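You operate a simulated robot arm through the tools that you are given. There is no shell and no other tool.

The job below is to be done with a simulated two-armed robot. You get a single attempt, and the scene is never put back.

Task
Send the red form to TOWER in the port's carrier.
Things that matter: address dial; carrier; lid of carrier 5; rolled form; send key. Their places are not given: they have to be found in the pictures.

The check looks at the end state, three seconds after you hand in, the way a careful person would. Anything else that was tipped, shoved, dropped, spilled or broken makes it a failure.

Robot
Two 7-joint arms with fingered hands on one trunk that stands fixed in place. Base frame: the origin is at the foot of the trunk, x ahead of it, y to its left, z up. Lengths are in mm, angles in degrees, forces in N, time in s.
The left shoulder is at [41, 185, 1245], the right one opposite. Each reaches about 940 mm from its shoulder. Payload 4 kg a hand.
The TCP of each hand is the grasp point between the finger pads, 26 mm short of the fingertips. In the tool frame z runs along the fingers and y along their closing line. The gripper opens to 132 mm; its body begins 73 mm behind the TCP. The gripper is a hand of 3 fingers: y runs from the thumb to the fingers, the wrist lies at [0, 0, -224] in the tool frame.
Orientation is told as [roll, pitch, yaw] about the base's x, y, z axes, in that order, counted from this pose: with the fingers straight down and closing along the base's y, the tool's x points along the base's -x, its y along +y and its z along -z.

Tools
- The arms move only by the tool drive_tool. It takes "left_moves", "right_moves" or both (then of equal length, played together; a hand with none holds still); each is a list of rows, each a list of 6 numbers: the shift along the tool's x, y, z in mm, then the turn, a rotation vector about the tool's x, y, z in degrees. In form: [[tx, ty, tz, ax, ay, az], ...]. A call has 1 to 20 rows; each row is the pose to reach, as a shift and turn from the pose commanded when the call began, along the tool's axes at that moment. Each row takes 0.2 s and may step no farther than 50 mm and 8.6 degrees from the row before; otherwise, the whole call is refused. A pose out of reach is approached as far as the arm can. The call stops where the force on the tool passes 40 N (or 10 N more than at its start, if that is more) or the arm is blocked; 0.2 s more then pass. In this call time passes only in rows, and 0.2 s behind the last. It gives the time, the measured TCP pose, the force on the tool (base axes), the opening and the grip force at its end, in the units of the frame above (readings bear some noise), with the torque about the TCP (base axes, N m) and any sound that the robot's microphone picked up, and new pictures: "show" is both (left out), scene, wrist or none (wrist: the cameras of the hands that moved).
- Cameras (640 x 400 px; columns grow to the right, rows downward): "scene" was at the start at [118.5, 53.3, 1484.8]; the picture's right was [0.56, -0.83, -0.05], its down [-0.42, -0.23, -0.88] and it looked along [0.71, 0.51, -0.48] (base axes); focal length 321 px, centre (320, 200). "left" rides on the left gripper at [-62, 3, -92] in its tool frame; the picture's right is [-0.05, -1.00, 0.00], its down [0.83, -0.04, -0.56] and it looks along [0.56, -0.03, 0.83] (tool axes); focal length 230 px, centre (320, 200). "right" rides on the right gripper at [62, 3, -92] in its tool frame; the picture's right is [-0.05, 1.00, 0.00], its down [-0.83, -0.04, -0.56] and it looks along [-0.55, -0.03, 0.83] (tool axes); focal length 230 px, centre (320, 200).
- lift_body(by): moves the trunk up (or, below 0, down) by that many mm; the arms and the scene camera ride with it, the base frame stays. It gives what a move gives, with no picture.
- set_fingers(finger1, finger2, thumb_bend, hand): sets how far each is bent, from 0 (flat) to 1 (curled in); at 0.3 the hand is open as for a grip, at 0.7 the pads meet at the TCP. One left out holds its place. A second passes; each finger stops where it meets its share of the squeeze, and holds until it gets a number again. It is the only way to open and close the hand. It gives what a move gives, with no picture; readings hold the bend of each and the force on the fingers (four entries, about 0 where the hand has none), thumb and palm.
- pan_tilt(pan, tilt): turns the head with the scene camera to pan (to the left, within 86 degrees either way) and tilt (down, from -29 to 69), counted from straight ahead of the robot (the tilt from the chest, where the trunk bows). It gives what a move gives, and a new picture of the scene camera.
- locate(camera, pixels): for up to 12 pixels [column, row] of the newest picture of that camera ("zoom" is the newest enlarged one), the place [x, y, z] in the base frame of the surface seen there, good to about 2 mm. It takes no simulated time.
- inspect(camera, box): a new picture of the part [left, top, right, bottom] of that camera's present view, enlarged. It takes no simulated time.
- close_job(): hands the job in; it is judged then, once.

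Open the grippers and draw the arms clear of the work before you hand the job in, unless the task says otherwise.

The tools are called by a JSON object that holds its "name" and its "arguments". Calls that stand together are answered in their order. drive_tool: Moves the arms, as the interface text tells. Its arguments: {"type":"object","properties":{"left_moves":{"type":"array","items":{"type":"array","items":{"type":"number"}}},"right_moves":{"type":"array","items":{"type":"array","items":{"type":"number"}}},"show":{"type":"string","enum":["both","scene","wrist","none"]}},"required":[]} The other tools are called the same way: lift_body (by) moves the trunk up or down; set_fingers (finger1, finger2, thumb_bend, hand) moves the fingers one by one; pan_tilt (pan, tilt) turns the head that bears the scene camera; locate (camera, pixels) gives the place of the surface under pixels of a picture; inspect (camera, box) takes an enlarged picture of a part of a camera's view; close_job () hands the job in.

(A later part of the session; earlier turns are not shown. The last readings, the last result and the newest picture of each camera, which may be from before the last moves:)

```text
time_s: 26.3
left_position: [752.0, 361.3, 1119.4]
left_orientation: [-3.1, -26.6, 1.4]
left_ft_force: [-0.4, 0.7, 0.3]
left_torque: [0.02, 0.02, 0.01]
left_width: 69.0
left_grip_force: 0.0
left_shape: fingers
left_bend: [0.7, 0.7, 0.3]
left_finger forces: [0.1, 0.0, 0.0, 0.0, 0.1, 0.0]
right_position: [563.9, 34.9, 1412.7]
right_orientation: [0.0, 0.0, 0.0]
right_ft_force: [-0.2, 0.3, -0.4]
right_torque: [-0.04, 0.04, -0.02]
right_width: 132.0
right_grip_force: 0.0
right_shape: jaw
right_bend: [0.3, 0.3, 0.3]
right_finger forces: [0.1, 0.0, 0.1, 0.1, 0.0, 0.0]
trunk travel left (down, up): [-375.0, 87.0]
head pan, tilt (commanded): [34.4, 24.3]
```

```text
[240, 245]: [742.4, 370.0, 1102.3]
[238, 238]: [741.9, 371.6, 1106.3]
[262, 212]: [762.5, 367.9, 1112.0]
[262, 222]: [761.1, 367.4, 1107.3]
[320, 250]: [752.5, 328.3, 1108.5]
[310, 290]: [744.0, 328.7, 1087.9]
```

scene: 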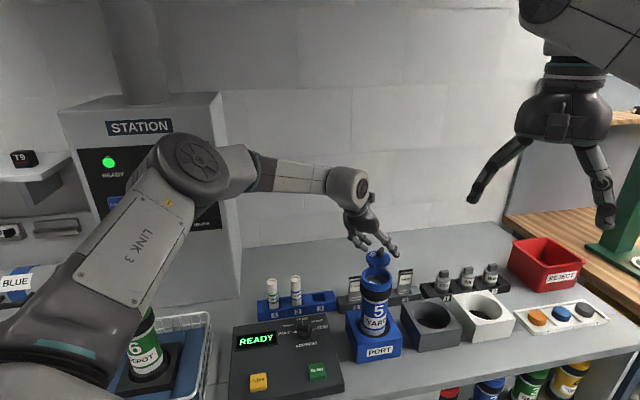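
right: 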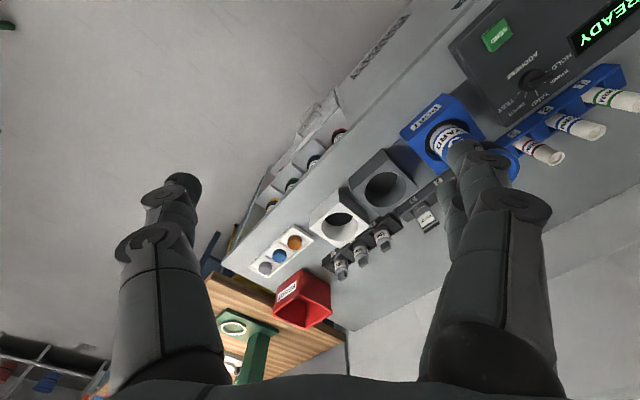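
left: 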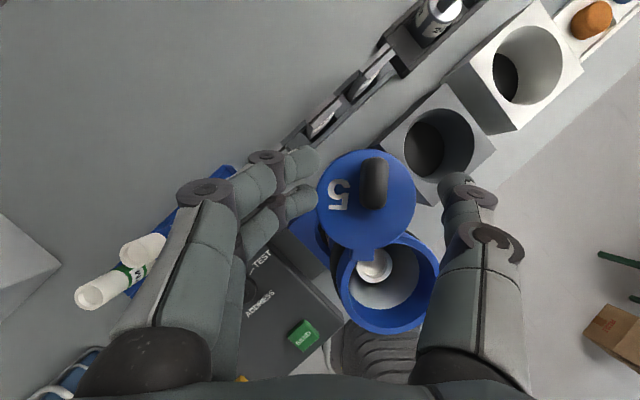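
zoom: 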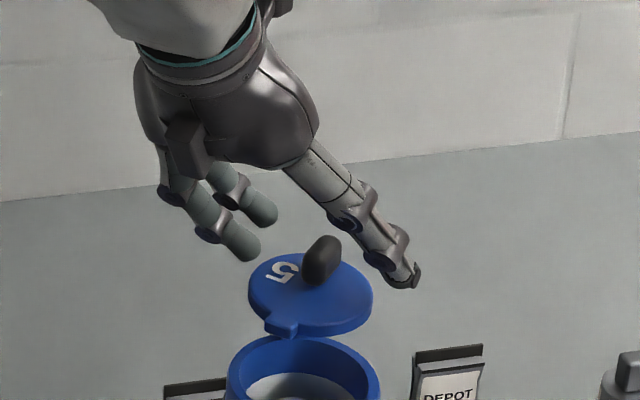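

The fingertips (z≈1094) are level with the handle, 22+ mm away from it on the +y side. I push toward -y in small rows for about 15° of swing and watch the force.

{"name": "drive_tool", "arguments": {"left_moves": [[0.8, -16, 0.5, 0, 0, 0], [1.4, -28, 0.8, 0, 0, 0], [-0.3, -34, 2.0, 0, 0, 0], [-2.3, -39, 3.2, 0, 0, 0]], "show": "both"}}

{"name": "inspect", "arguments": {"camera": "scene", "box": [330, 200, 430, 280]}}

{"name": "inspect", "arguments": {"camera": "left", "box": [240, 120, 440, 300]}}

```text
time_s: 27.3
left_position: [744.7, 324.9, 1125.6]
left_orientation: [-3.2, -26.6, 1.3]
left_ft_force: [-0.3, 0.6, -0.5]
left_torque: [0.02, 0.02, 0.01]
left_width: 68.8
left_grip_force: 0.4
left_shape: fingers
left_bend: [0.7, 0.7, 0.3]
left_finger forces: [0.0, 0.3, 0.1, 0.1, 0.1, 0.1]
left hand out of reach, approached as far as the arm can: row 1, 2, 3, 4
right_position: [563.3, 34.3, 1412.6]
right_orientation: [0.1, 0.0, 0.0]
right_ft_force: [-0.1, -0.3, 0.2]
right_torque: [-0.01, -0.01, 0.03]
right_width: 131.8
right_grip_force: 0.0
right_shape: jaw
right_bend: [0.3, 0.3, 0.3]
right_finger forces: [0.0, 0.0, 0.0, 0.0, 0.1, 0.0]
trunk travel left (down, up): [-375.0, 87.0]
head pan, tilt (commanded): [34.4, 24.3]
```

scene: 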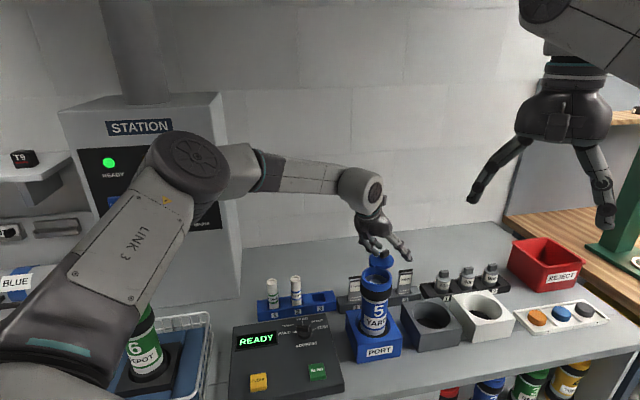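
left: 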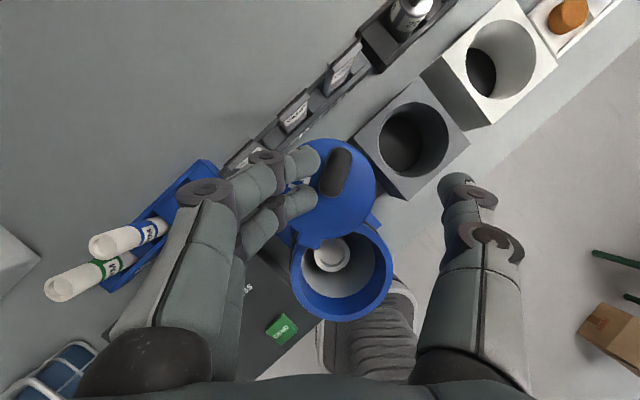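

```text
5.00 times, centred on (380, 240) of scene
```

zoom: 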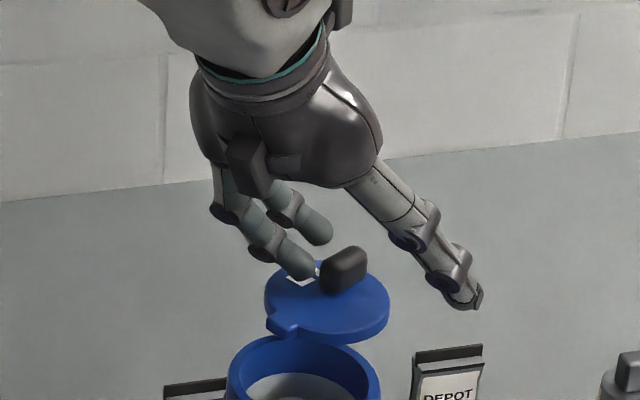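

```text
2.22 times, centred on (340, 210) of left
```

zoom: 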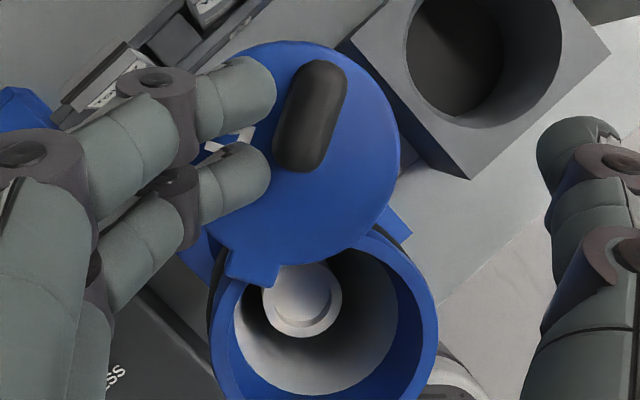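

The lid swings freely (about 18° so far, force ≈0), but the arm is at its reach limit with the trunk raised. I lift the hand 100 mm clear, then lower the trunk by 100 mm to regain reach.

{"name": "drive_tool", "arguments": {"left_moves": [[-13.4, -1.5, -26.8, 0, 0, 0], [-15.5, -3.2, -65, 0, 0, 0], [-17.8, -5, -102.8, 0, 0, 0]], "show": "none"}}

{"name": "lift_body", "arguments": {"by": -100}}

```text
time_s: 28.1
left_position: [712.0, 325.1, 1226.9]
left_orientation: [-3.1, -26.5, 1.3]
left_ft_force: [0.4, -0.3, -0.8]
left_torque: [-0.05, 0.03, -0.01]
left_width: 69.0
left_grip_force: 0.1
left_shape: fingers
left_bend: [0.7, 0.7, 0.3]
left_finger forces: [0.1, 0.0, 0.0, 0.0, 0.0, 0.0]
right_position: [561.5, 33.9, 1412.8]
right_orientation: [-0.1, -0.1, 0.0]
right_ft_force: [0.5, 0.0, 0.8]
right_torque: [-0.01, -0.04, -0.01]
right_width: 132.3
right_grip_force: 0.1
right_shape: jaw
right_bend: [0.3, 0.3, 0.3]
right_finger forces: [0.0, 0.0, 0.0, 0.0, 0.0, 0.1]
trunk travel left (down, up): [-375.0, 87.0]
head pan, tilt (commanded): [34.4, 24.3]
```

```text
time_s: 29.5
left_position: [714.5, 324.0, 1124.9]
left_orientation: [-3.1, -26.6, 1.3]
left_ft_force: [-0.4, -0.3, -0.6]
left_torque: [-0.01, 0.01, -0.01]
left_width: 68.8
left_grip_force: 0.1
left_shape: fingers
left_bend: [0.7, 0.7, 0.3]
left_finger forces: [0.0, 0.0, 0.0, 0.0, 0.0, 0.1]
right_position: [563.2, 35.3, 1312.3]
right_orientation: [0.0, -0.1, 0.0]
right_ft_force: [-0.1, 0.4, -0.2]
right_torque: [-0.01, 0.0, 0.0]
right_width: 131.8
right_grip_force: 0.1
right_shape: jaw
right_bend: [0.3, 0.3, 0.3]
right_finger forces: [0.1, 0.1, 0.1, 0.1, 0.0, 0.0]
trunk travel left (down, up): [-275.0, 187.0]
head pan, tilt (commanded): [34.4, 24.3]
```

The trunk is back down and the hand is at [714,324,1125] with zero force. I take new pictures to see how it sits relative to the lid.

{"name": "drive_tool", "arguments": {"left_moves": [[-8.9, -1, -17.9, 0, 0, 0]], "show": "both"}}

{"name": "inspect", "arguments": {"camera": "left", "box": [240, 100, 440, 280]}}

{"name": "locate", "arguments": {"camera": "zoom", "pixels": [[320, 80], [320, 200], [400, 100], [300, 150], [350, 150], [380, 200]]}}

```text
time_s: 29.9
left_position: [713.9, 326.1, 1145.5]
left_orientation: [-3.1, -26.6, 1.3]
left_ft_force: [0.7, -0.3, -0.3]
left_torque: [-0.02, -0.03, -0.02]
left_width: 68.9
left_grip_force: 0.1
left_shape: fingers
left_bend: [0.7, 0.7, 0.3]
left_finger forces: [0.1, 0.0, 0.1, 0.0, 0.0, 0.0]
right_position: [562.9, 34.9, 1313.4]
right_orientation: [0.1, 0.0, 0.0]
right_ft_force: [0.1, 0.4, 0.0]
right_torque: [0.01, -0.01, -0.02]
right_width: 131.8
right_grip_force: 0.0
right_shape: jaw
right_bend: [0.3, 0.3, 0.3]
right_finger forces: [0.1, 0.0, 0.1, 0.0, 0.1, 0.1]
trunk travel left (down, up): [-275.0, 187.0]
head pan, tilt (commanded): [34.4, 24.3]
```

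scene: 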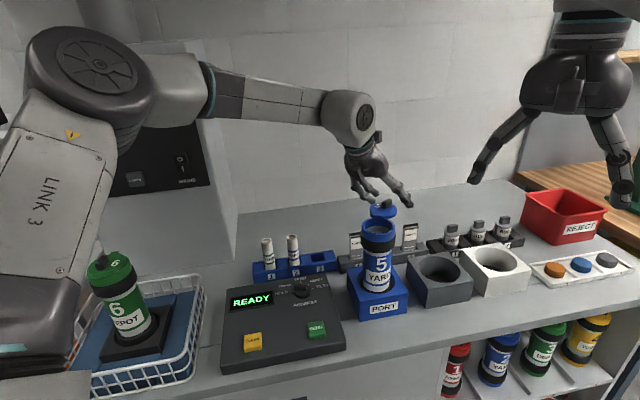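
left: 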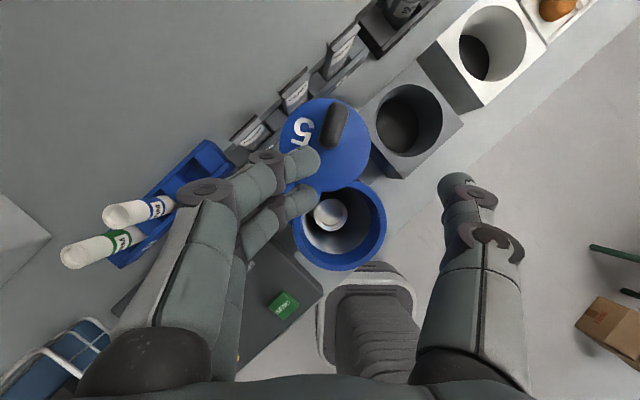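

```text
2.22 times, centred on (340, 190) of left
```

zoom: 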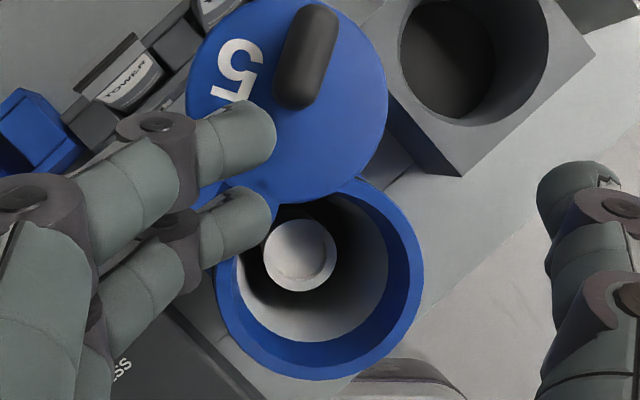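

```text
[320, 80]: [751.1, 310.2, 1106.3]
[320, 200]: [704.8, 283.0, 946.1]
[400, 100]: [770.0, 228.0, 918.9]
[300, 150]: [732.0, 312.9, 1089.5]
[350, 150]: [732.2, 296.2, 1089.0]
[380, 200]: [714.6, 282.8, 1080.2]
```

The lid has swung partway; I locate the handle ends to get its current angle.

{"name": "locate", "arguments": {"camera": "zoom", "pixels": [[295, 90], [312, 20], [280, 60], [335, 50], [230, 190], [190, 100], [385, 80], [300, 200]]}}

```text
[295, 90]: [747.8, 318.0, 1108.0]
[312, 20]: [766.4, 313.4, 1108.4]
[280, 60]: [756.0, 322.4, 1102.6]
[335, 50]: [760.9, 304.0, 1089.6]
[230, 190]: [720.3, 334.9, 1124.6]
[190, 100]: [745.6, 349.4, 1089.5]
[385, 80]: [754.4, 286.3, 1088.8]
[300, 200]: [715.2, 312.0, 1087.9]
```

The lid angle is about -14° now (handle from [748,318] to [766,313]). With the trunk low, I go back behind the handle at TCP [754,348] and lower to z≈1120.

{"name": "drive_tool", "arguments": {"left_moves": [[-18, 11, 8.5, 0, 0, 0], [-36.2, 22.2, 16.9, 0, 0, 0], [-30, 22.8, 28.5, 0, 0, 0], [-24.6, 23.4, 40.1, 0, 0, 0]], "show": "wrist"}}

{"name": "inspect", "arguments": {"camera": "scene", "box": [340, 160, 430, 240]}}

```text
time_s: 30.9
left_position: [754.2, 347.6, 1120.6]
left_orientation: [-3.1, -26.5, 1.3]
left_ft_force: [-0.4, -0.7, -0.2]
left_torque: [0.0, 0.01, 0.0]
left_width: 68.8
left_grip_force: 0.2
left_shape: fingers
left_bend: [0.7, 0.7, 0.3]
left_finger forces: [0.0, 0.0, 0.0, 0.0, 0.0, 0.0]
right_position: [563.5, 33.6, 1311.0]
right_orientation: [0.1, 0.1, 0.0]
right_ft_force: [-0.3, 0.2, 0.8]
right_torque: [-0.02, 0.02, 0.02]
right_width: 132.1
right_grip_force: 0.1
right_shape: jaw
right_bend: [0.3, 0.3, 0.3]
right_finger forces: [0.0, 0.0, 0.0, 0.1, 0.0, 0.1]
trunk travel left (down, up): [-275.0, 187.0]
head pan, tilt (commanded): [34.4, 24.3]
```

left: 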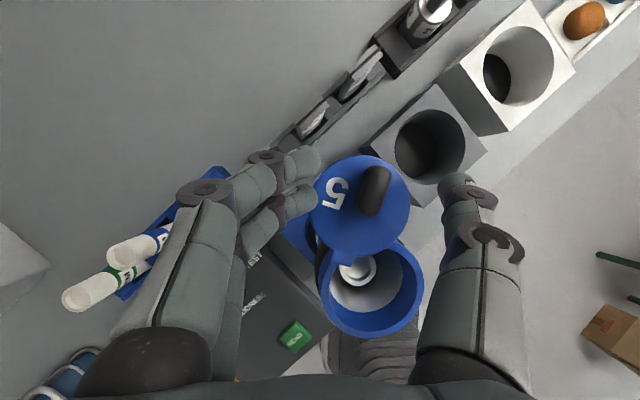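

```text
5.00 times, centred on (385, 200) of scene
```

zoom: 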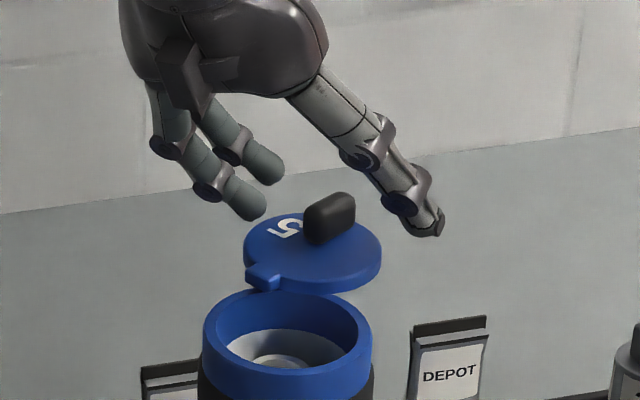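

No reach problem now. I push along the arc from -14° to about -45° in five small rows.

{"name": "drive_tool", "arguments": {"left_moves": [[-1.4, -13.6, 1.4, 0, 0, 0], [-1.2, -25, 1.9, 0, 0, 0], [-2.0, -33.5, 2.8, 0, 0, 0], [-1.3, -41.5, 2.9, 0, 0, 0], [0.6, -49.5, 2.4, 0, 0, 0]], "show": "wrist"}}

{"name": "inspect", "arguments": {"camera": "scene", "box": [340, 160, 430, 240]}}

{"name": "inspect", "arguments": {"camera": "left", "box": [240, 100, 440, 280]}}

```text
time_s: 32.1
left_position: [755.7, 298.0, 1120.7]
left_orientation: [-3.2, -26.6, 1.3]
left_ft_force: [1.1, 0.3, 0.0]
left_torque: [-0.02, 0.03, 0.02]
left_width: 68.9
left_grip_force: 0.0
left_shape: fingers
left_bend: [0.7, 0.7, 0.3]
left_finger forces: [0.0, 0.3, 0.0, 0.1, 0.0, 0.0]
right_position: [564.3, 34.7, 1311.6]
right_orientation: [0.0, 0.1, 0.0]
right_ft_force: [-0.3, 0.7, 0.0]
right_torque: [-0.01, -0.03, -0.02]
right_width: 131.9
right_grip_force: 0.1
right_shape: jaw
right_bend: [0.3, 0.3, 0.3]
right_finger forces: [0.0, 0.0, 0.0, 0.1, 0.0, 0.1]
trunk travel left (down, up): [-275.0, 187.0]
head pan, tilt (commanded): [34.4, 24.3]
```

left: 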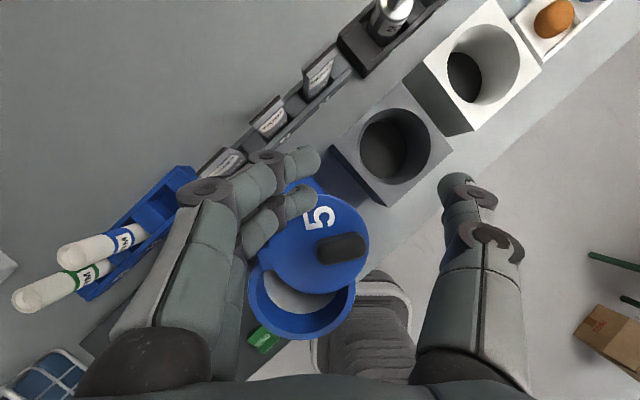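

```text
5.00 times, centred on (385, 200) of scene
```

zoom: 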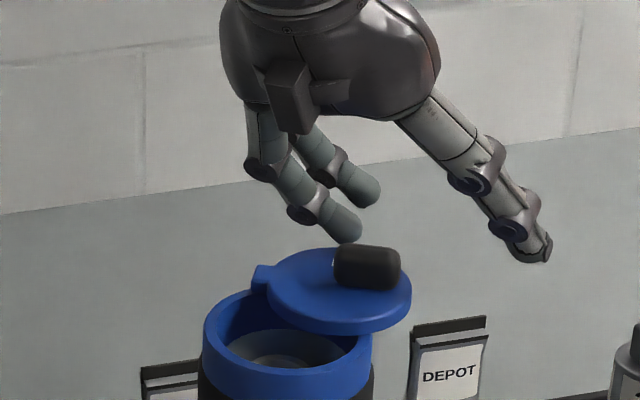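

```text
2.22 times, centred on (340, 190) of left
```

zoom: 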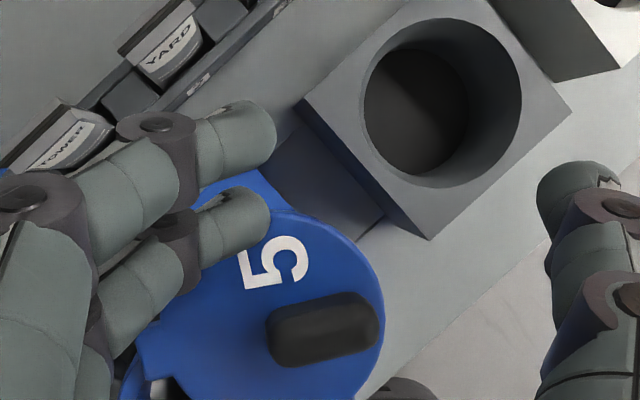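

The lid swung further by itself, handle now pointing toward -y. I locate its ends to update the angle.

{"name": "locate", "arguments": {"camera": "zoom", "pixels": [[285, 340], [365, 320], [325, 330], [145, 345], [380, 280], [280, 215], [355, 395], [250, 390]]}}

```text
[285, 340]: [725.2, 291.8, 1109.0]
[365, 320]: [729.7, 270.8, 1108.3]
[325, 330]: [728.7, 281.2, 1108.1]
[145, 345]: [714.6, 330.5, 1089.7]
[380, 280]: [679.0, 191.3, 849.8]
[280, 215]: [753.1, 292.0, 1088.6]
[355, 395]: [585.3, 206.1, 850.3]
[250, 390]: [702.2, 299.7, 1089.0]
```

The lid is near -72°. I continue around its far side and push toward -x with small steps up to about -100°.

{"name": "drive_tool", "arguments": {"left_moves": [[3.5, -13, -1.1, 0, 0, 0], [8.1, -17, -3.1, 0, 0, 0], [12.8, -19, -5.3, 0, 0, 0], [17.1, -22.1, -7.3, 0, 0, 0], [21.4, -24.4, -9.4, 0, 0, 0], [27, -26.3, -12.1, 0, 0, 0], [32.3, -27.7, -14.6, 0, 0, 0]], "show": "wrist"}}

{"name": "inspect", "arguments": {"camera": "scene", "box": [340, 160, 430, 240]}}

{"name": "inspect", "arguments": {"camera": "left", "box": [240, 120, 440, 300]}}

```text
time_s: 33.7
left_position: [718.1, 270.8, 1120.6]
left_orientation: [-3.1, -26.6, 1.2]
left_ft_force: [0.1, 0.5, 0.4]
left_torque: [0.02, -0.01, -0.02]
left_width: 69.0
left_grip_force: 0.1
left_shape: fingers
left_bend: [0.7, 0.7, 0.3]
left_finger forces: [0.1, 0.7, 0.0, 0.1, 0.1, 0.0]
right_position: [562.5, 34.8, 1311.1]
right_orientation: [0.0, 0.0, 0.0]
right_ft_force: [0.0, 0.4, 0.6]
right_torque: [0.0, 0.01, -0.05]
right_width: 131.9
right_grip_force: 0.1
right_shape: jaw
right_bend: [0.3, 0.3, 0.3]
right_finger forces: [0.0, 0.0, 0.1, 0.0, 0.0, 0.0]
trunk travel left (down, up): [-275.0, 187.0]
head pan, tilt (commanded): [34.4, 24.3]
```

left: 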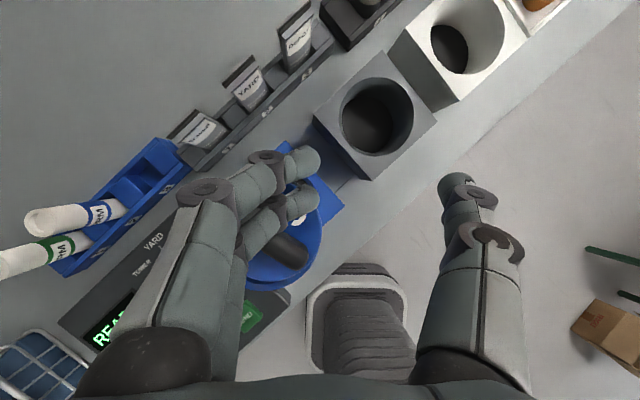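

```text
5.00 times, centred on (385, 200) of scene
```

zoom: 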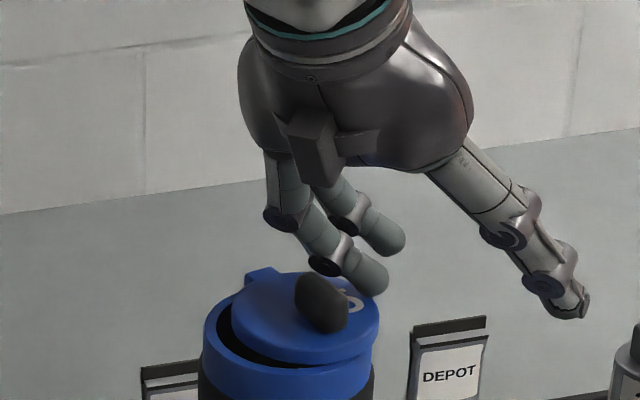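

```text
2.22 times, centred on (340, 210) of left
```

zoom: 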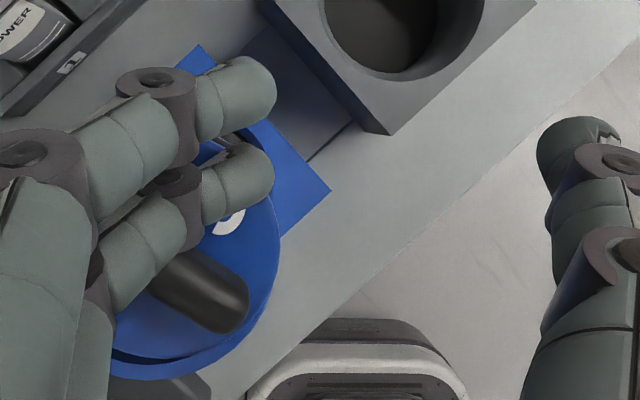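

The lid now covers almost the whole mouth (small crescent left open). I push on gently in the final direction (-x, slightly +y).

{"name": "drive_tool", "arguments": {"left_moves": [[6.4, -0.4, -3.2, 0, 0, 0], [11.7, 0.1, -5.9, 0, 0, 0], [16.2, 1.6, -8.2, 0, 0, 0], [19.7, 3.1, -10, 0, 0, 0]], "show": "wrist"}}

{"name": "inspect", "arguments": {"camera": "scene", "box": [340, 160, 430, 240]}}

```text
time_s: 34.7
left_position: [697.6, 273.1, 1121.1]
left_orientation: [-3.1, -26.6, 1.2]
left_ft_force: [0.6, -0.4, 2.2]
left_torque: [0.06, -0.02, 0.03]
left_width: 68.6
left_grip_force: 1.6
left_shape: fingers
left_bend: [0.7, 0.71, 0.3]
left_finger forces: [0.1, 3.8, 0.1, 0.0, 0.0, 0.0]
right_position: [563.8, 34.4, 1312.7]
right_orientation: [0.1, 0.1, 0.0]
right_ft_force: [-0.3, 0.2, 0.1]
right_torque: [-0.04, -0.03, 0.0]
right_width: 131.8
right_grip_force: 0.1
right_shape: jaw
right_bend: [0.3, 0.3, 0.3]
right_finger forces: [0.0, 0.1, 0.0, 0.0, 0.1, 0.0]
trunk travel left (down, up): [-275.0, 187.0]
head pan, tilt (commanded): [34.4, 24.3]
```

left: 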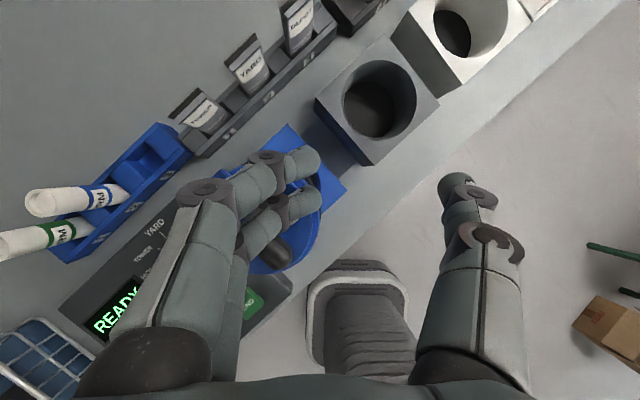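

```text
5.00 times, centred on (385, 200) of scene
```

zoom: 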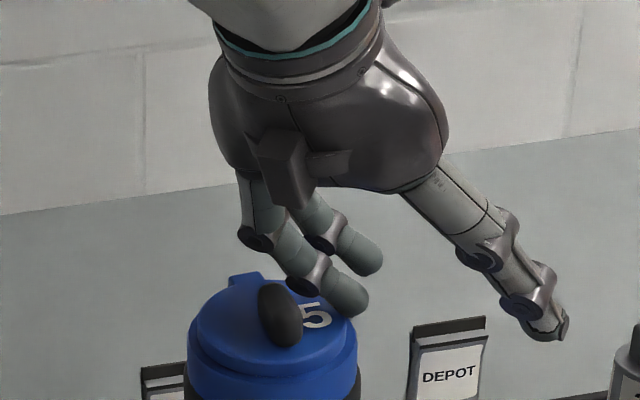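

The lid looks fully over the mouth and finger force rose to 3.8 N, with the carrier leaning slightly in its socket. I back off along +x/-y immediately and check.

{"name": "drive_tool", "arguments": {"left_moves": [[13, -3, -6.6, 0, 0, 0], [-13, -12, 6.5, 0, 0, 0], [-25, -14, -15, 0, 0, 0], [-38, -16, -40, 0, 0, 0]], "show": "both"}}

{"name": "inspect", "arguments": {"camera": "scene", "box": [330, 180, 430, 330]}}

```text
time_s: 35.7
left_position: [711.4, 260.0, 1173.9]
left_orientation: [-3.0, -26.4, 1.3]
left_ft_force: [0.9, -0.2, -0.1]
left_torque: [0.0, -0.04, -0.02]
left_width: 69.2
left_grip_force: 0.1
left_shape: fingers
left_bend: [0.7, 0.7, 0.3]
left_finger forces: [0.1, 0.0, 0.0, 0.0, 0.0, 0.0]
right_position: [561.7, 33.9, 1312.8]
right_orientation: [0.0, -0.1, 0.0]
right_ft_force: [0.2, -0.5, 0.1]
right_torque: [0.01, -0.03, 0.0]
right_width: 131.8
right_grip_force: 0.1
right_shape: jaw
right_bend: [0.3, 0.3, 0.3]
right_finger forces: [0.1, 0.0, 0.0, 0.0, 0.1, 0.0]
trunk travel left (down, up): [-275.0, 187.0]
head pan, tilt (commanded): [34.4, 24.3]
```

scene: 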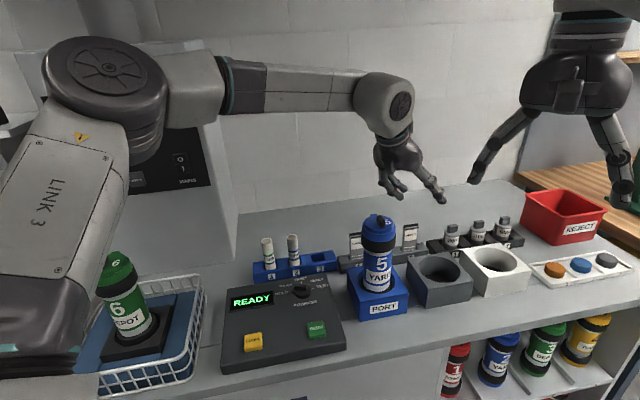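
left: 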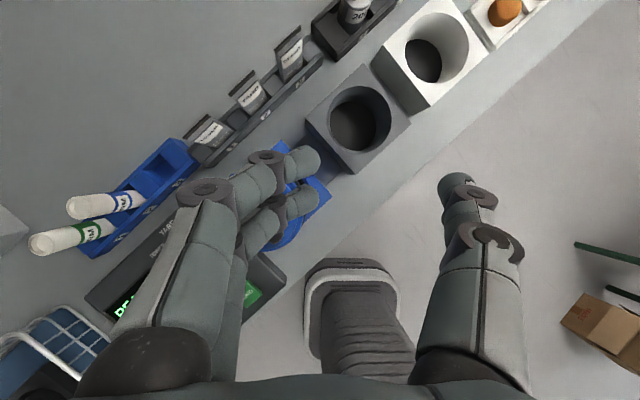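

```text
2.67 times, centred on (380, 255) of scene
```

zoom: 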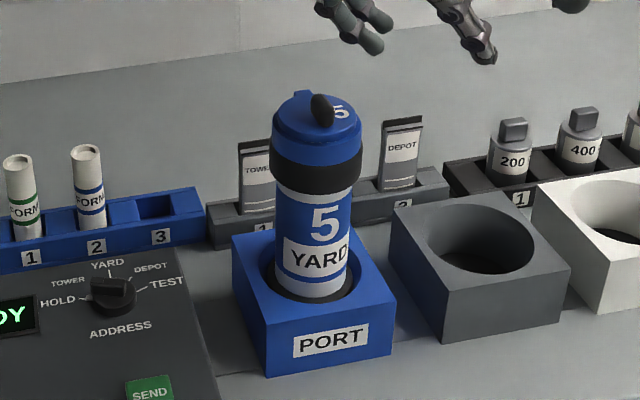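

The lid sits on the mouth and the carrier is upright again. I zoom on the lid to check full alignment.

{"name": "inspect", "arguments": {"camera": "scene", "box": [350, 205, 414, 255]}}

{"name": "locate", "arguments": {"camera": "zoom", "pixels": [[150, 130], [290, 190], [420, 120], [250, 85], [260, 130], [310, 160], [285, 105], [200, 80], [150, 180], [300, 240], [430, 170], [340, 90]]}}

```text
8.00 times, centred on (382, 230) of scene
```

zoom: 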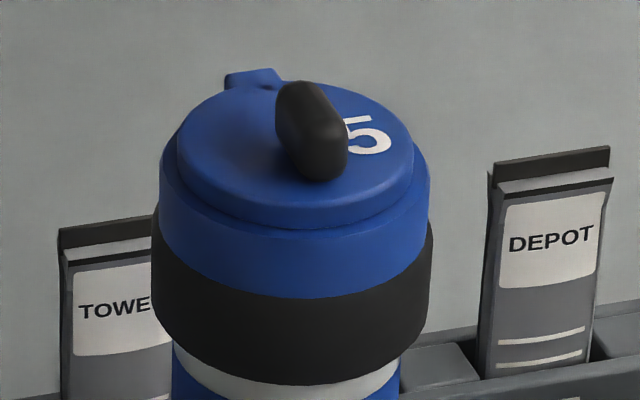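

```text
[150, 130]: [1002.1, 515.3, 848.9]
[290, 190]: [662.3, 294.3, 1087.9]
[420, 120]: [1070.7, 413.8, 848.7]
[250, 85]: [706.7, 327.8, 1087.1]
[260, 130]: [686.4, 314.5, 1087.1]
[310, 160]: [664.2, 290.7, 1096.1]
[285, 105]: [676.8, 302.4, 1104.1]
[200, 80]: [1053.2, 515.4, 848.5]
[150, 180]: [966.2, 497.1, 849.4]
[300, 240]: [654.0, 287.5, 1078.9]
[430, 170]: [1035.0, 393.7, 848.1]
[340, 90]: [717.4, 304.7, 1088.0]
```

The lid is concentric with the rim (equal margins left and right), so it's closed. Next the dial: I zoom in and locate its bar, ticks and panel surface.

{"name": "inspect", "arguments": {"camera": "scene", "box": [260, 265, 340, 315]}}

{"name": "locate", "arguments": {"camera": "zoom", "pixels": [[280, 165], [330, 165], [365, 170], [285, 190], [365, 195], [325, 195], [340, 260], [245, 215], [328, 140], [390, 155], [425, 187], [330, 315]]}}

```text
8.00 times, centred on (300, 290) of scene
```

zoom: 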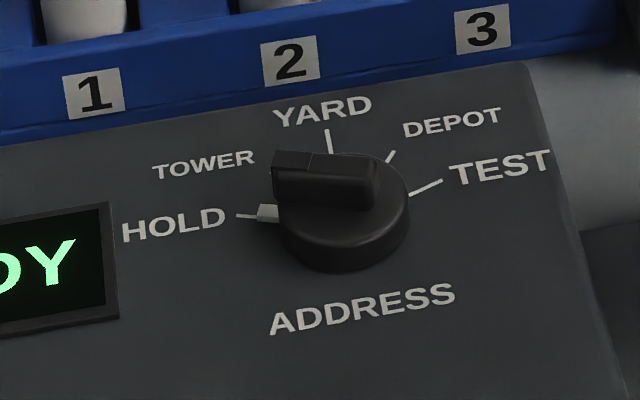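

```text
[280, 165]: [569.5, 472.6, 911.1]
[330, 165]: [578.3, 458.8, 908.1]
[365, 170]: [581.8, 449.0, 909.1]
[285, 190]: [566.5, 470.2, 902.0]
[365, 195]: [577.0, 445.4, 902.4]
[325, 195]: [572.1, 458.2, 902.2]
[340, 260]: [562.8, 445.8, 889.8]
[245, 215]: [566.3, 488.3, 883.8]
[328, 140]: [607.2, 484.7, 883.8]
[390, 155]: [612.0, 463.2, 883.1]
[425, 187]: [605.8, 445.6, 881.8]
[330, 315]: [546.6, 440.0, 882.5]
```

The panel is nearly level (z≈883) and the dial bar tops out at z≈911. I move the left hand up and over toward the dial while removing the tilt so the hand is vertical.

{"name": "drive_tool", "arguments": {"left_moves": [[20, 35.7, -14.1, -0.56, 5.3, 0.07], [39.9, 71.5, -28.3, -1.12, 10.6, 0.15], [59.9, 107.2, -42.4, -1.67, 15.9, 0.22], [79.8, 143, -56.6, -2.23, 21.2, 0.3], [99.8, 178.7, -70.7, -2.79, 26.5, 0.37]], "show": "both"}}

```text
time_s: 36.9
left_position: [592.7, 445.3, 1181.8]
left_orientation: [0.1, 0.0, 0.2]
left_ft_force: [-0.1, -0.2, -0.3]
left_torque: [0.0, 0.01, 0.01]
left_width: 68.8
left_grip_force: 0.0
left_shape: fingers
left_bend: [0.7, 0.7, 0.3]
left_finger forces: [0.1, 0.0, 0.0, 0.0, 0.0, 0.1]
right_position: [562.9, 35.2, 1312.0]
right_orientation: [0.0, 0.0, 0.0]
right_ft_force: [-0.8, 0.3, 1.7]
right_torque: [0.0, -0.01, 0.04]
right_width: 132.0
right_grip_force: 0.0
right_shape: jaw
right_bend: [0.3, 0.3, 0.3]
right_finger forces: [0.0, 0.0, 0.1, 0.0, 0.0, 0.0]
trunk travel left (down, up): [-275.0, 187.0]
head pan, tilt (commanded): [34.4, 24.3]
```

scene: 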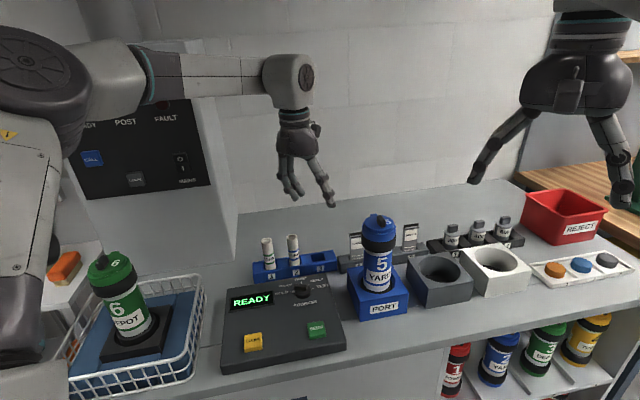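
left: 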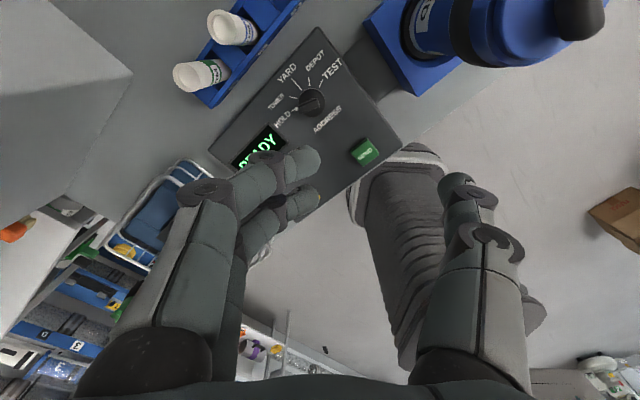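

The wrist camera now sees the dial at (312,100) from above. I zoom on it to measure the bar angle and tick positions.

{"name": "inspect", "arguments": {"camera": "left", "box": [260, 50, 364, 140]}}

{"name": "locate", "arguments": {"camera": "zoom", "pixels": [[320, 225], [270, 190], [300, 205], [345, 235], [245, 245], [275, 180], [345, 155], [400, 150], [320, 290]]}}

```text
4.44 times, centred on (312, 95) of left
```

zoom: 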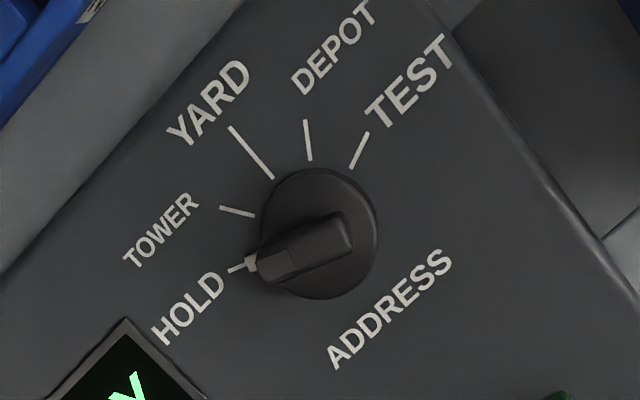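

```text
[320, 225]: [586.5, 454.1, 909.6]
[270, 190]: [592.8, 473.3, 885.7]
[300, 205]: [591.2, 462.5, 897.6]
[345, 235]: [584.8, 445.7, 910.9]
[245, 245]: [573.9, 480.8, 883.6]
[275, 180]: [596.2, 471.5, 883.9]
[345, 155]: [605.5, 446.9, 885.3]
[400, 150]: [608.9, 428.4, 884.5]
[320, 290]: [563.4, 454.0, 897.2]
```

The dial pointer is on HOLD; TOWER is the next tick clockwise. I locate the disc edges and bar ends for the exact rotation centre.

{"name": "locate", "arguments": {"camera": "zoom", "pixels": [[320, 175], [320, 294], [374, 235], [268, 215], [265, 265], [275, 250], [348, 240], [330, 215], [290, 275], [240, 268], [237, 211], [252, 152]]}}

```text
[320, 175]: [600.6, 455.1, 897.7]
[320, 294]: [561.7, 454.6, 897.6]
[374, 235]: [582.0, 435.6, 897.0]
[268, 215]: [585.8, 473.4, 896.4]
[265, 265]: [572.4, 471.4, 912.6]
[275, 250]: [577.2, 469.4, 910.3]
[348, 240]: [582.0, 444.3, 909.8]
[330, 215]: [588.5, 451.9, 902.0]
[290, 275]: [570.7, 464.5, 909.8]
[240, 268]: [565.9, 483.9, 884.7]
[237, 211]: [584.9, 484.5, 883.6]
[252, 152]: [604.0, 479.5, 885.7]
```

Dial centre is [581.3,455]; bar at ≈114° (HOLD), TOWER at ≈80°, so a 35° clockwise turn. I set a moderate opening and yaw the hand to -66° above the dial so the pads face the bar's sides.

{"name": "set_fingers", "arguments": {"hand": "left", "finger1": 0.56, "finger2": 0.56, "thumb_bend": 0.56}}

{"name": "drive_tool", "arguments": {"left_moves": [[1.4, 1.2, 16.5, 0, 0, 8.25], [2.9, 2.4, 33, 0, 0, 16.5], [4.3, 3.6, 49.5, 0, 0, 24.75], [5.7, 4.9, 66, 0, 0, 33], [7.1, 6.1, 82.5, 0, 0, 41.25], [8.6, 7.3, 99, 0, 0, 49.5], [10, 8.5, 115.5, 0, 0, 57.75], [11.4, 9.7, 132, 0, 0, 66]], "show": "both"}}

```text
time_s: 37.9
left_position: [592.1, 443.2, 1182.6]
left_orientation: [-0.2, 0.0, 0.2]
left_ft_force: [0.3, -0.1, 0.0]
left_torque: [0.02, -0.04, 0.0]
left_width: 47.7
left_grip_force: 0.1
left_shape: fingers
left_bend: [0.56, 0.56, 0.56]
left_finger forces: [0.0, 0.0, 0.0, 0.0, 0.0, 0.0]
right_position: [563.3, 34.4, 1311.3]
right_orientation: [0.0, -0.1, 0.0]
right_ft_force: [-0.1, -0.4, 0.5]
right_torque: [-0.04, 0.02, -0.01]
right_width: 131.8
right_grip_force: 0.2
right_shape: jaw
right_bend: [0.3, 0.3, 0.3]
right_finger forces: [0.0, 0.0, 0.0, 0.0, 0.1, 0.1]
trunk travel left (down, up): [-275.0, 187.0]
head pan, tilt (commanded): [34.4, 24.3]
```

```text
time_s: 39.7
left_position: [581.2, 449.8, 1049.9]
left_orientation: [0.0, 0.1, -66.0]
left_ft_force: [0.0, 0.2, 0.1]
left_torque: [-0.01, 0.01, 0.02]
left_width: 47.8
left_grip_force: 0.1
left_shape: fingers
left_bend: [0.56, 0.56, 0.56]
left_finger forces: [0.1, 0.1, 0.1, 0.0, 0.0, 0.1]
right_position: [564.5, 35.1, 1311.3]
right_orientation: [0.0, 0.1, 0.0]
right_ft_force: [-0.6, 0.2, -0.2]
right_torque: [0.02, 0.04, 0.03]
right_width: 132.3
right_grip_force: 0.0
right_shape: jaw
right_bend: [0.3, 0.3, 0.3]
right_finger forces: [0.0, 0.1, 0.0, 0.1, 0.0, 0.0]
trunk travel left (down, up): [-275.0, 187.0]
head pan, tilt (commanded): [34.4, 24.3]
```

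scene: 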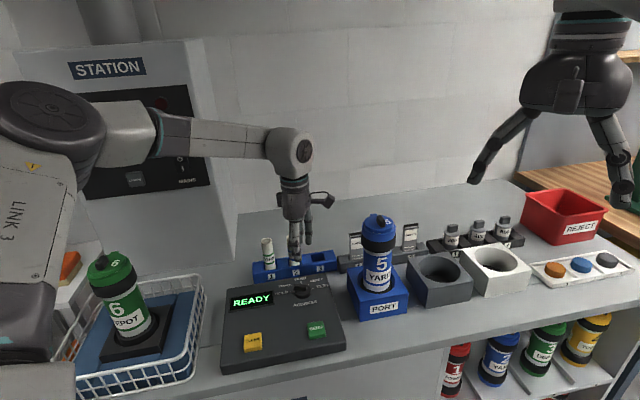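
left: 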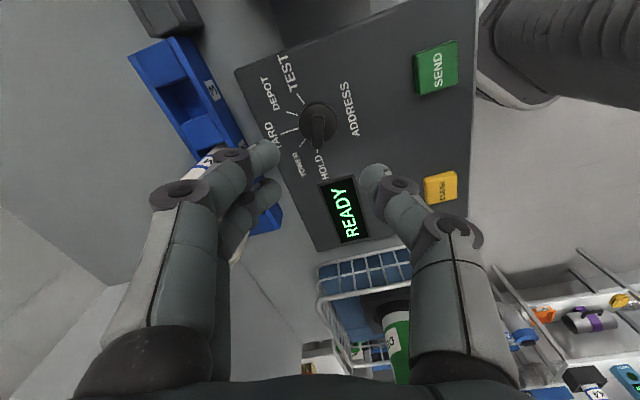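

The wrist picture shows the bar standing perpendicular to the closing line, dial at (318,120). I descend to z≈965 with a 4 mm y correction and recheck alignment.

{"name": "drive_tool", "arguments": {"left_moves": [[1.5, 0.7, 30, 0, 0, 0], [3, 1.3, 60, 0, 0, 0], [3.7, 1.6, 85, 0, 0, 0]], "show": "wrist"}}

{"name": "inspect", "arguments": {"camera": "left", "box": [230, 80, 410, 220]}}

{"name": "inspect", "arguments": {"camera": "scene", "box": [250, 220, 350, 320]}}

```text
time_s: 40.5
left_position: [580.3, 452.2, 964.6]
left_orientation: [-0.1, 0.0, -65.9]
left_ft_force: [-0.3, -0.8, -0.9]
left_torque: [-0.02, -0.02, 0.05]
left_width: 47.5
left_grip_force: 0.1
left_shape: fingers
left_bend: [0.56, 0.56, 0.56]
left_finger forces: [0.0, 0.1, 0.0, 0.0, 0.1, 0.0]
right_position: [563.8, 34.2, 1311.0]
right_orientation: [0.0, 0.0, -0.1]
right_ft_force: [-0.1, 0.1, 1.0]
right_torque: [-0.01, 0.01, 0.01]
right_width: 131.9
right_grip_force: 0.0
right_shape: jaw
right_bend: [0.3, 0.3, 0.3]
right_finger forces: [0.1, 0.0, 0.1, 0.0, 0.0, 0.1]
trunk travel left (down, up): [-275.0, 187.0]
head pan, tilt (commanded): [34.4, 24.3]
```

left: 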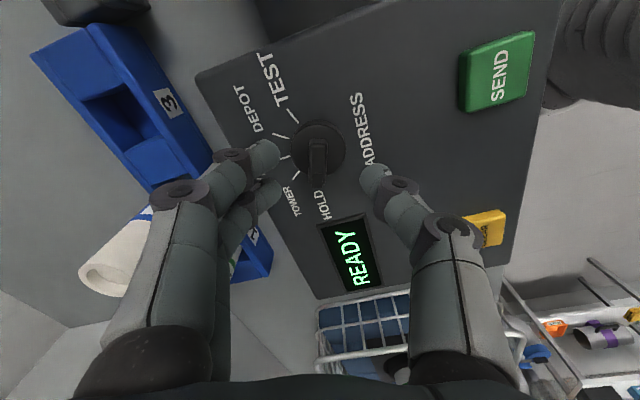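

```text
2.86 times, centred on (320, 150) of left
```

zoom: 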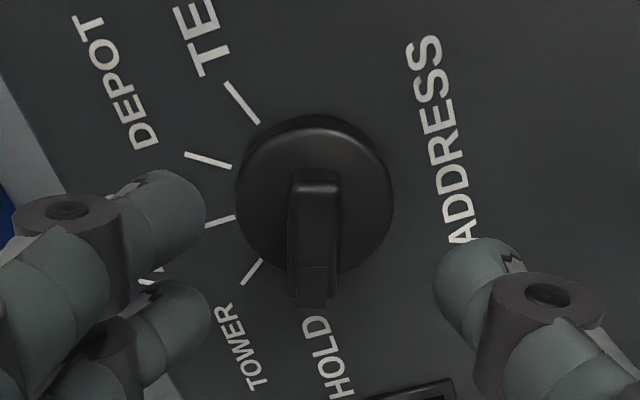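

```text
4.00 times, centred on (300, 270) of scene
```

zoom: 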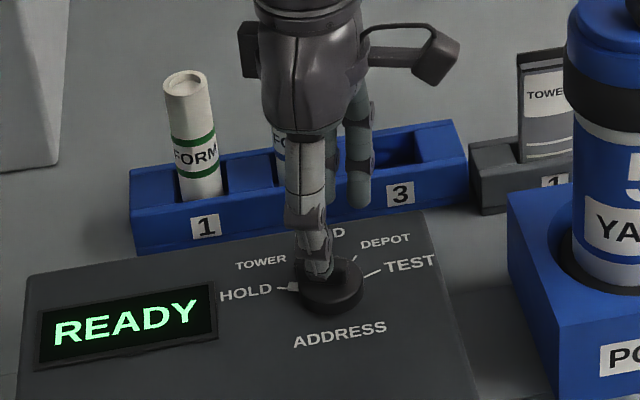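

The bar is centred under the TCP (within ~1.5 mm). I lower to TCP z≈926 with a 4 mm shift toward the bar's longer end.

{"name": "drive_tool", "arguments": {"left_moves": [[4, 1, 10, 0, 0, 0], [4, 1, 20, 0, 0, 0], [4, 1, 30, 0, 0, 0], [4, 1, 38, 0, 0, 0]], "show": "wrist"}}

{"name": "inspect", "arguments": {"camera": "left", "box": [230, 100, 410, 240]}}

{"name": "inspect", "arguments": {"camera": "scene", "box": [260, 240, 340, 310]}}

```text
time_s: 41.5
left_position: [581.3, 456.2, 927.6]
left_orientation: [0.0, 0.0, -65.8]
left_ft_force: [-0.8, 0.1, 0.3]
left_torque: [0.01, -0.02, -0.01]
left_width: 47.5
left_grip_force: 0.0
left_shape: fingers
left_bend: [0.56, 0.56, 0.56]
left_finger forces: [0.0, 0.1, 0.0, 0.0, 0.1, 0.0]
right_position: [563.9, 35.5, 1311.5]
right_orientation: [0.0, 0.1, 0.0]
right_ft_force: [1.0, 0.2, -0.2]
right_torque: [-0.01, 0.01, -0.02]
right_width: 132.0
right_grip_force: 0.1
right_shape: jaw
right_bend: [0.3, 0.3, 0.3]
right_finger forces: [0.0, 0.1, 0.1, 0.0, 0.0, 0.0]
trunk travel left (down, up): [-275.0, 187.0]
head pan, tilt (commanded): [34.4, 24.3]
```

left: 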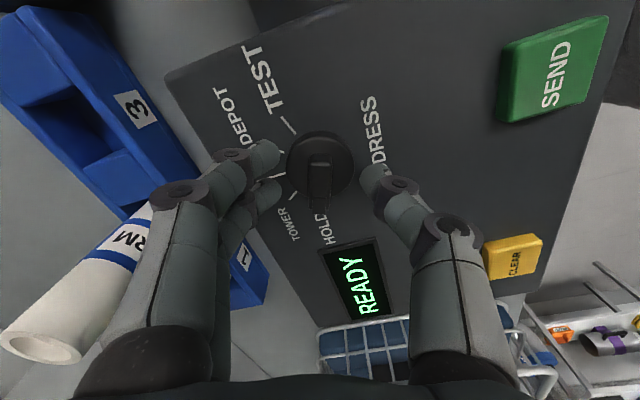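

```text
2.86 times, centred on (320, 170) of left
```

zoom: 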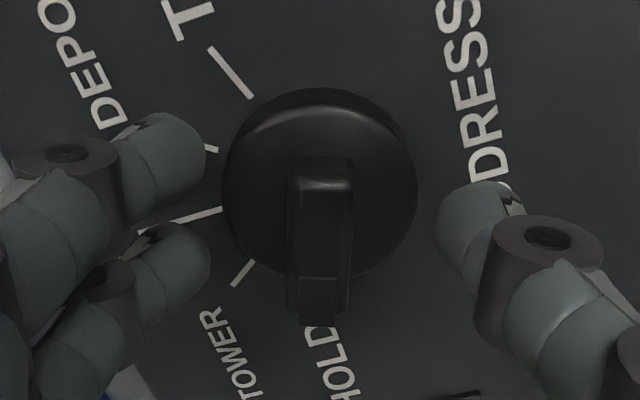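

```text
5.71 times, centred on (300, 275) of scene
```

zoom: 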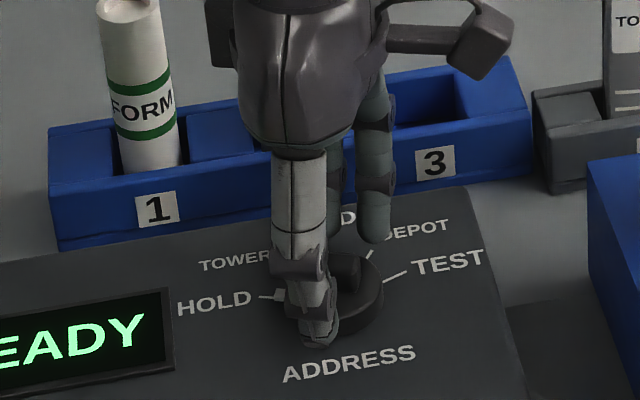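

Fingers and thumb straddle the bar. I shift 4 mm more toward the bar's long end so both fingers get purchase, then close.

{"name": "drive_tool", "arguments": {"left_moves": [[4, 0, 1, 0, 0, 0]], "show": "none"}}

{"name": "set_fingers", "arguments": {"hand": "left", "finger1": 0.72, "finger2": 0.72, "thumb_bend": 0.72}}

{"name": "inspect", "arguments": {"camera": "left", "box": [230, 100, 410, 240]}}

{"name": "inspect", "arguments": {"camera": "scene", "box": [260, 240, 340, 310]}}

```text
time_s: 41.9
left_position: [577.9, 459.2, 926.8]
left_orientation: [0.0, 0.0, -65.9]
left_ft_force: [-1.2, -0.1, 0.3]
left_torque: [-0.02, 0.01, 0.01]
left_width: 47.8
left_grip_force: 0.0
left_shape: fingers
left_bend: [0.56, 0.56, 0.56]
left_finger forces: [0.0, 0.0, 0.1, 0.1, 0.0, 0.1]
right_position: [563.0, 35.3, 1312.4]
right_orientation: [-0.1, 0.1, 0.0]
right_ft_force: [-0.2, 0.3, -0.4]
right_torque: [-0.01, -0.04, -0.03]
right_width: 132.0
right_grip_force: 0.1
right_shape: jaw
right_bend: [0.3, 0.3, 0.3]
right_finger forces: [0.0, 0.0, 0.1, 0.0, 0.0, 0.0]
trunk travel left (down, up): [-275.0, 187.0]
head pan, tilt (commanded): [34.4, 24.3]
```

```text
time_s: 42.9
left_position: [579.6, 460.7, 927.1]
left_orientation: [0.1, 0.0, -65.8]
left_ft_force: [1.9, 0.7, -2.4]
left_torque: [-0.02, -0.03, 0.04]
left_width: 13.4
left_grip_force: 7.9
left_shape: fingers
left_bend: [0.7, 0.7, 0.68]
left_finger forces: [4.0, 3.8, 0.0, 0.0, 6.8, 0.0]
right_position: [563.7, 35.6, 1312.0]
right_orientation: [0.1, 0.0, 0.0]
right_ft_force: [-0.1, -0.5, -0.6]
right_torque: [0.0, 0.0, -0.03]
right_width: 132.0
right_grip_force: 0.1
right_shape: jaw
right_bend: [0.3, 0.3, 0.3]
right_finger forces: [0.1, 0.0, 0.0, 0.0, 0.0, 0.0]
trunk travel left (down, up): [-275.0, 187.0]
head pan, tilt (commanded): [34.4, 24.3]
```

```text
2.86 times, centred on (320, 170) of left
```

zoom: 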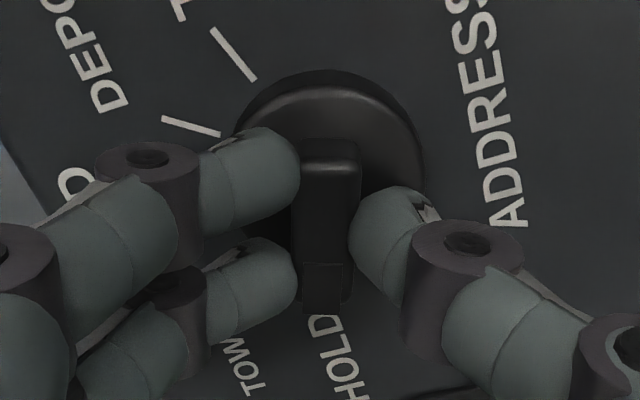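

```text
5.71 times, centred on (300, 275) of scene
```

zoom: 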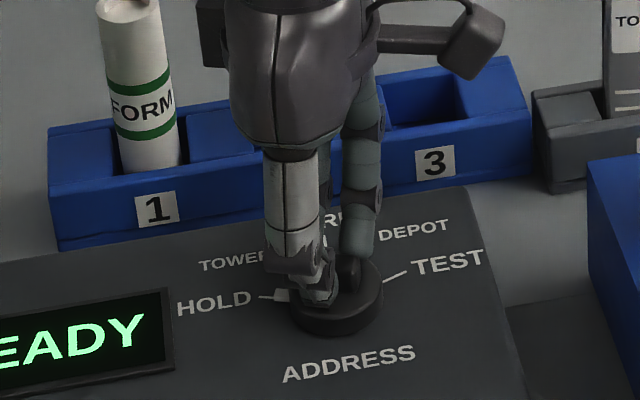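

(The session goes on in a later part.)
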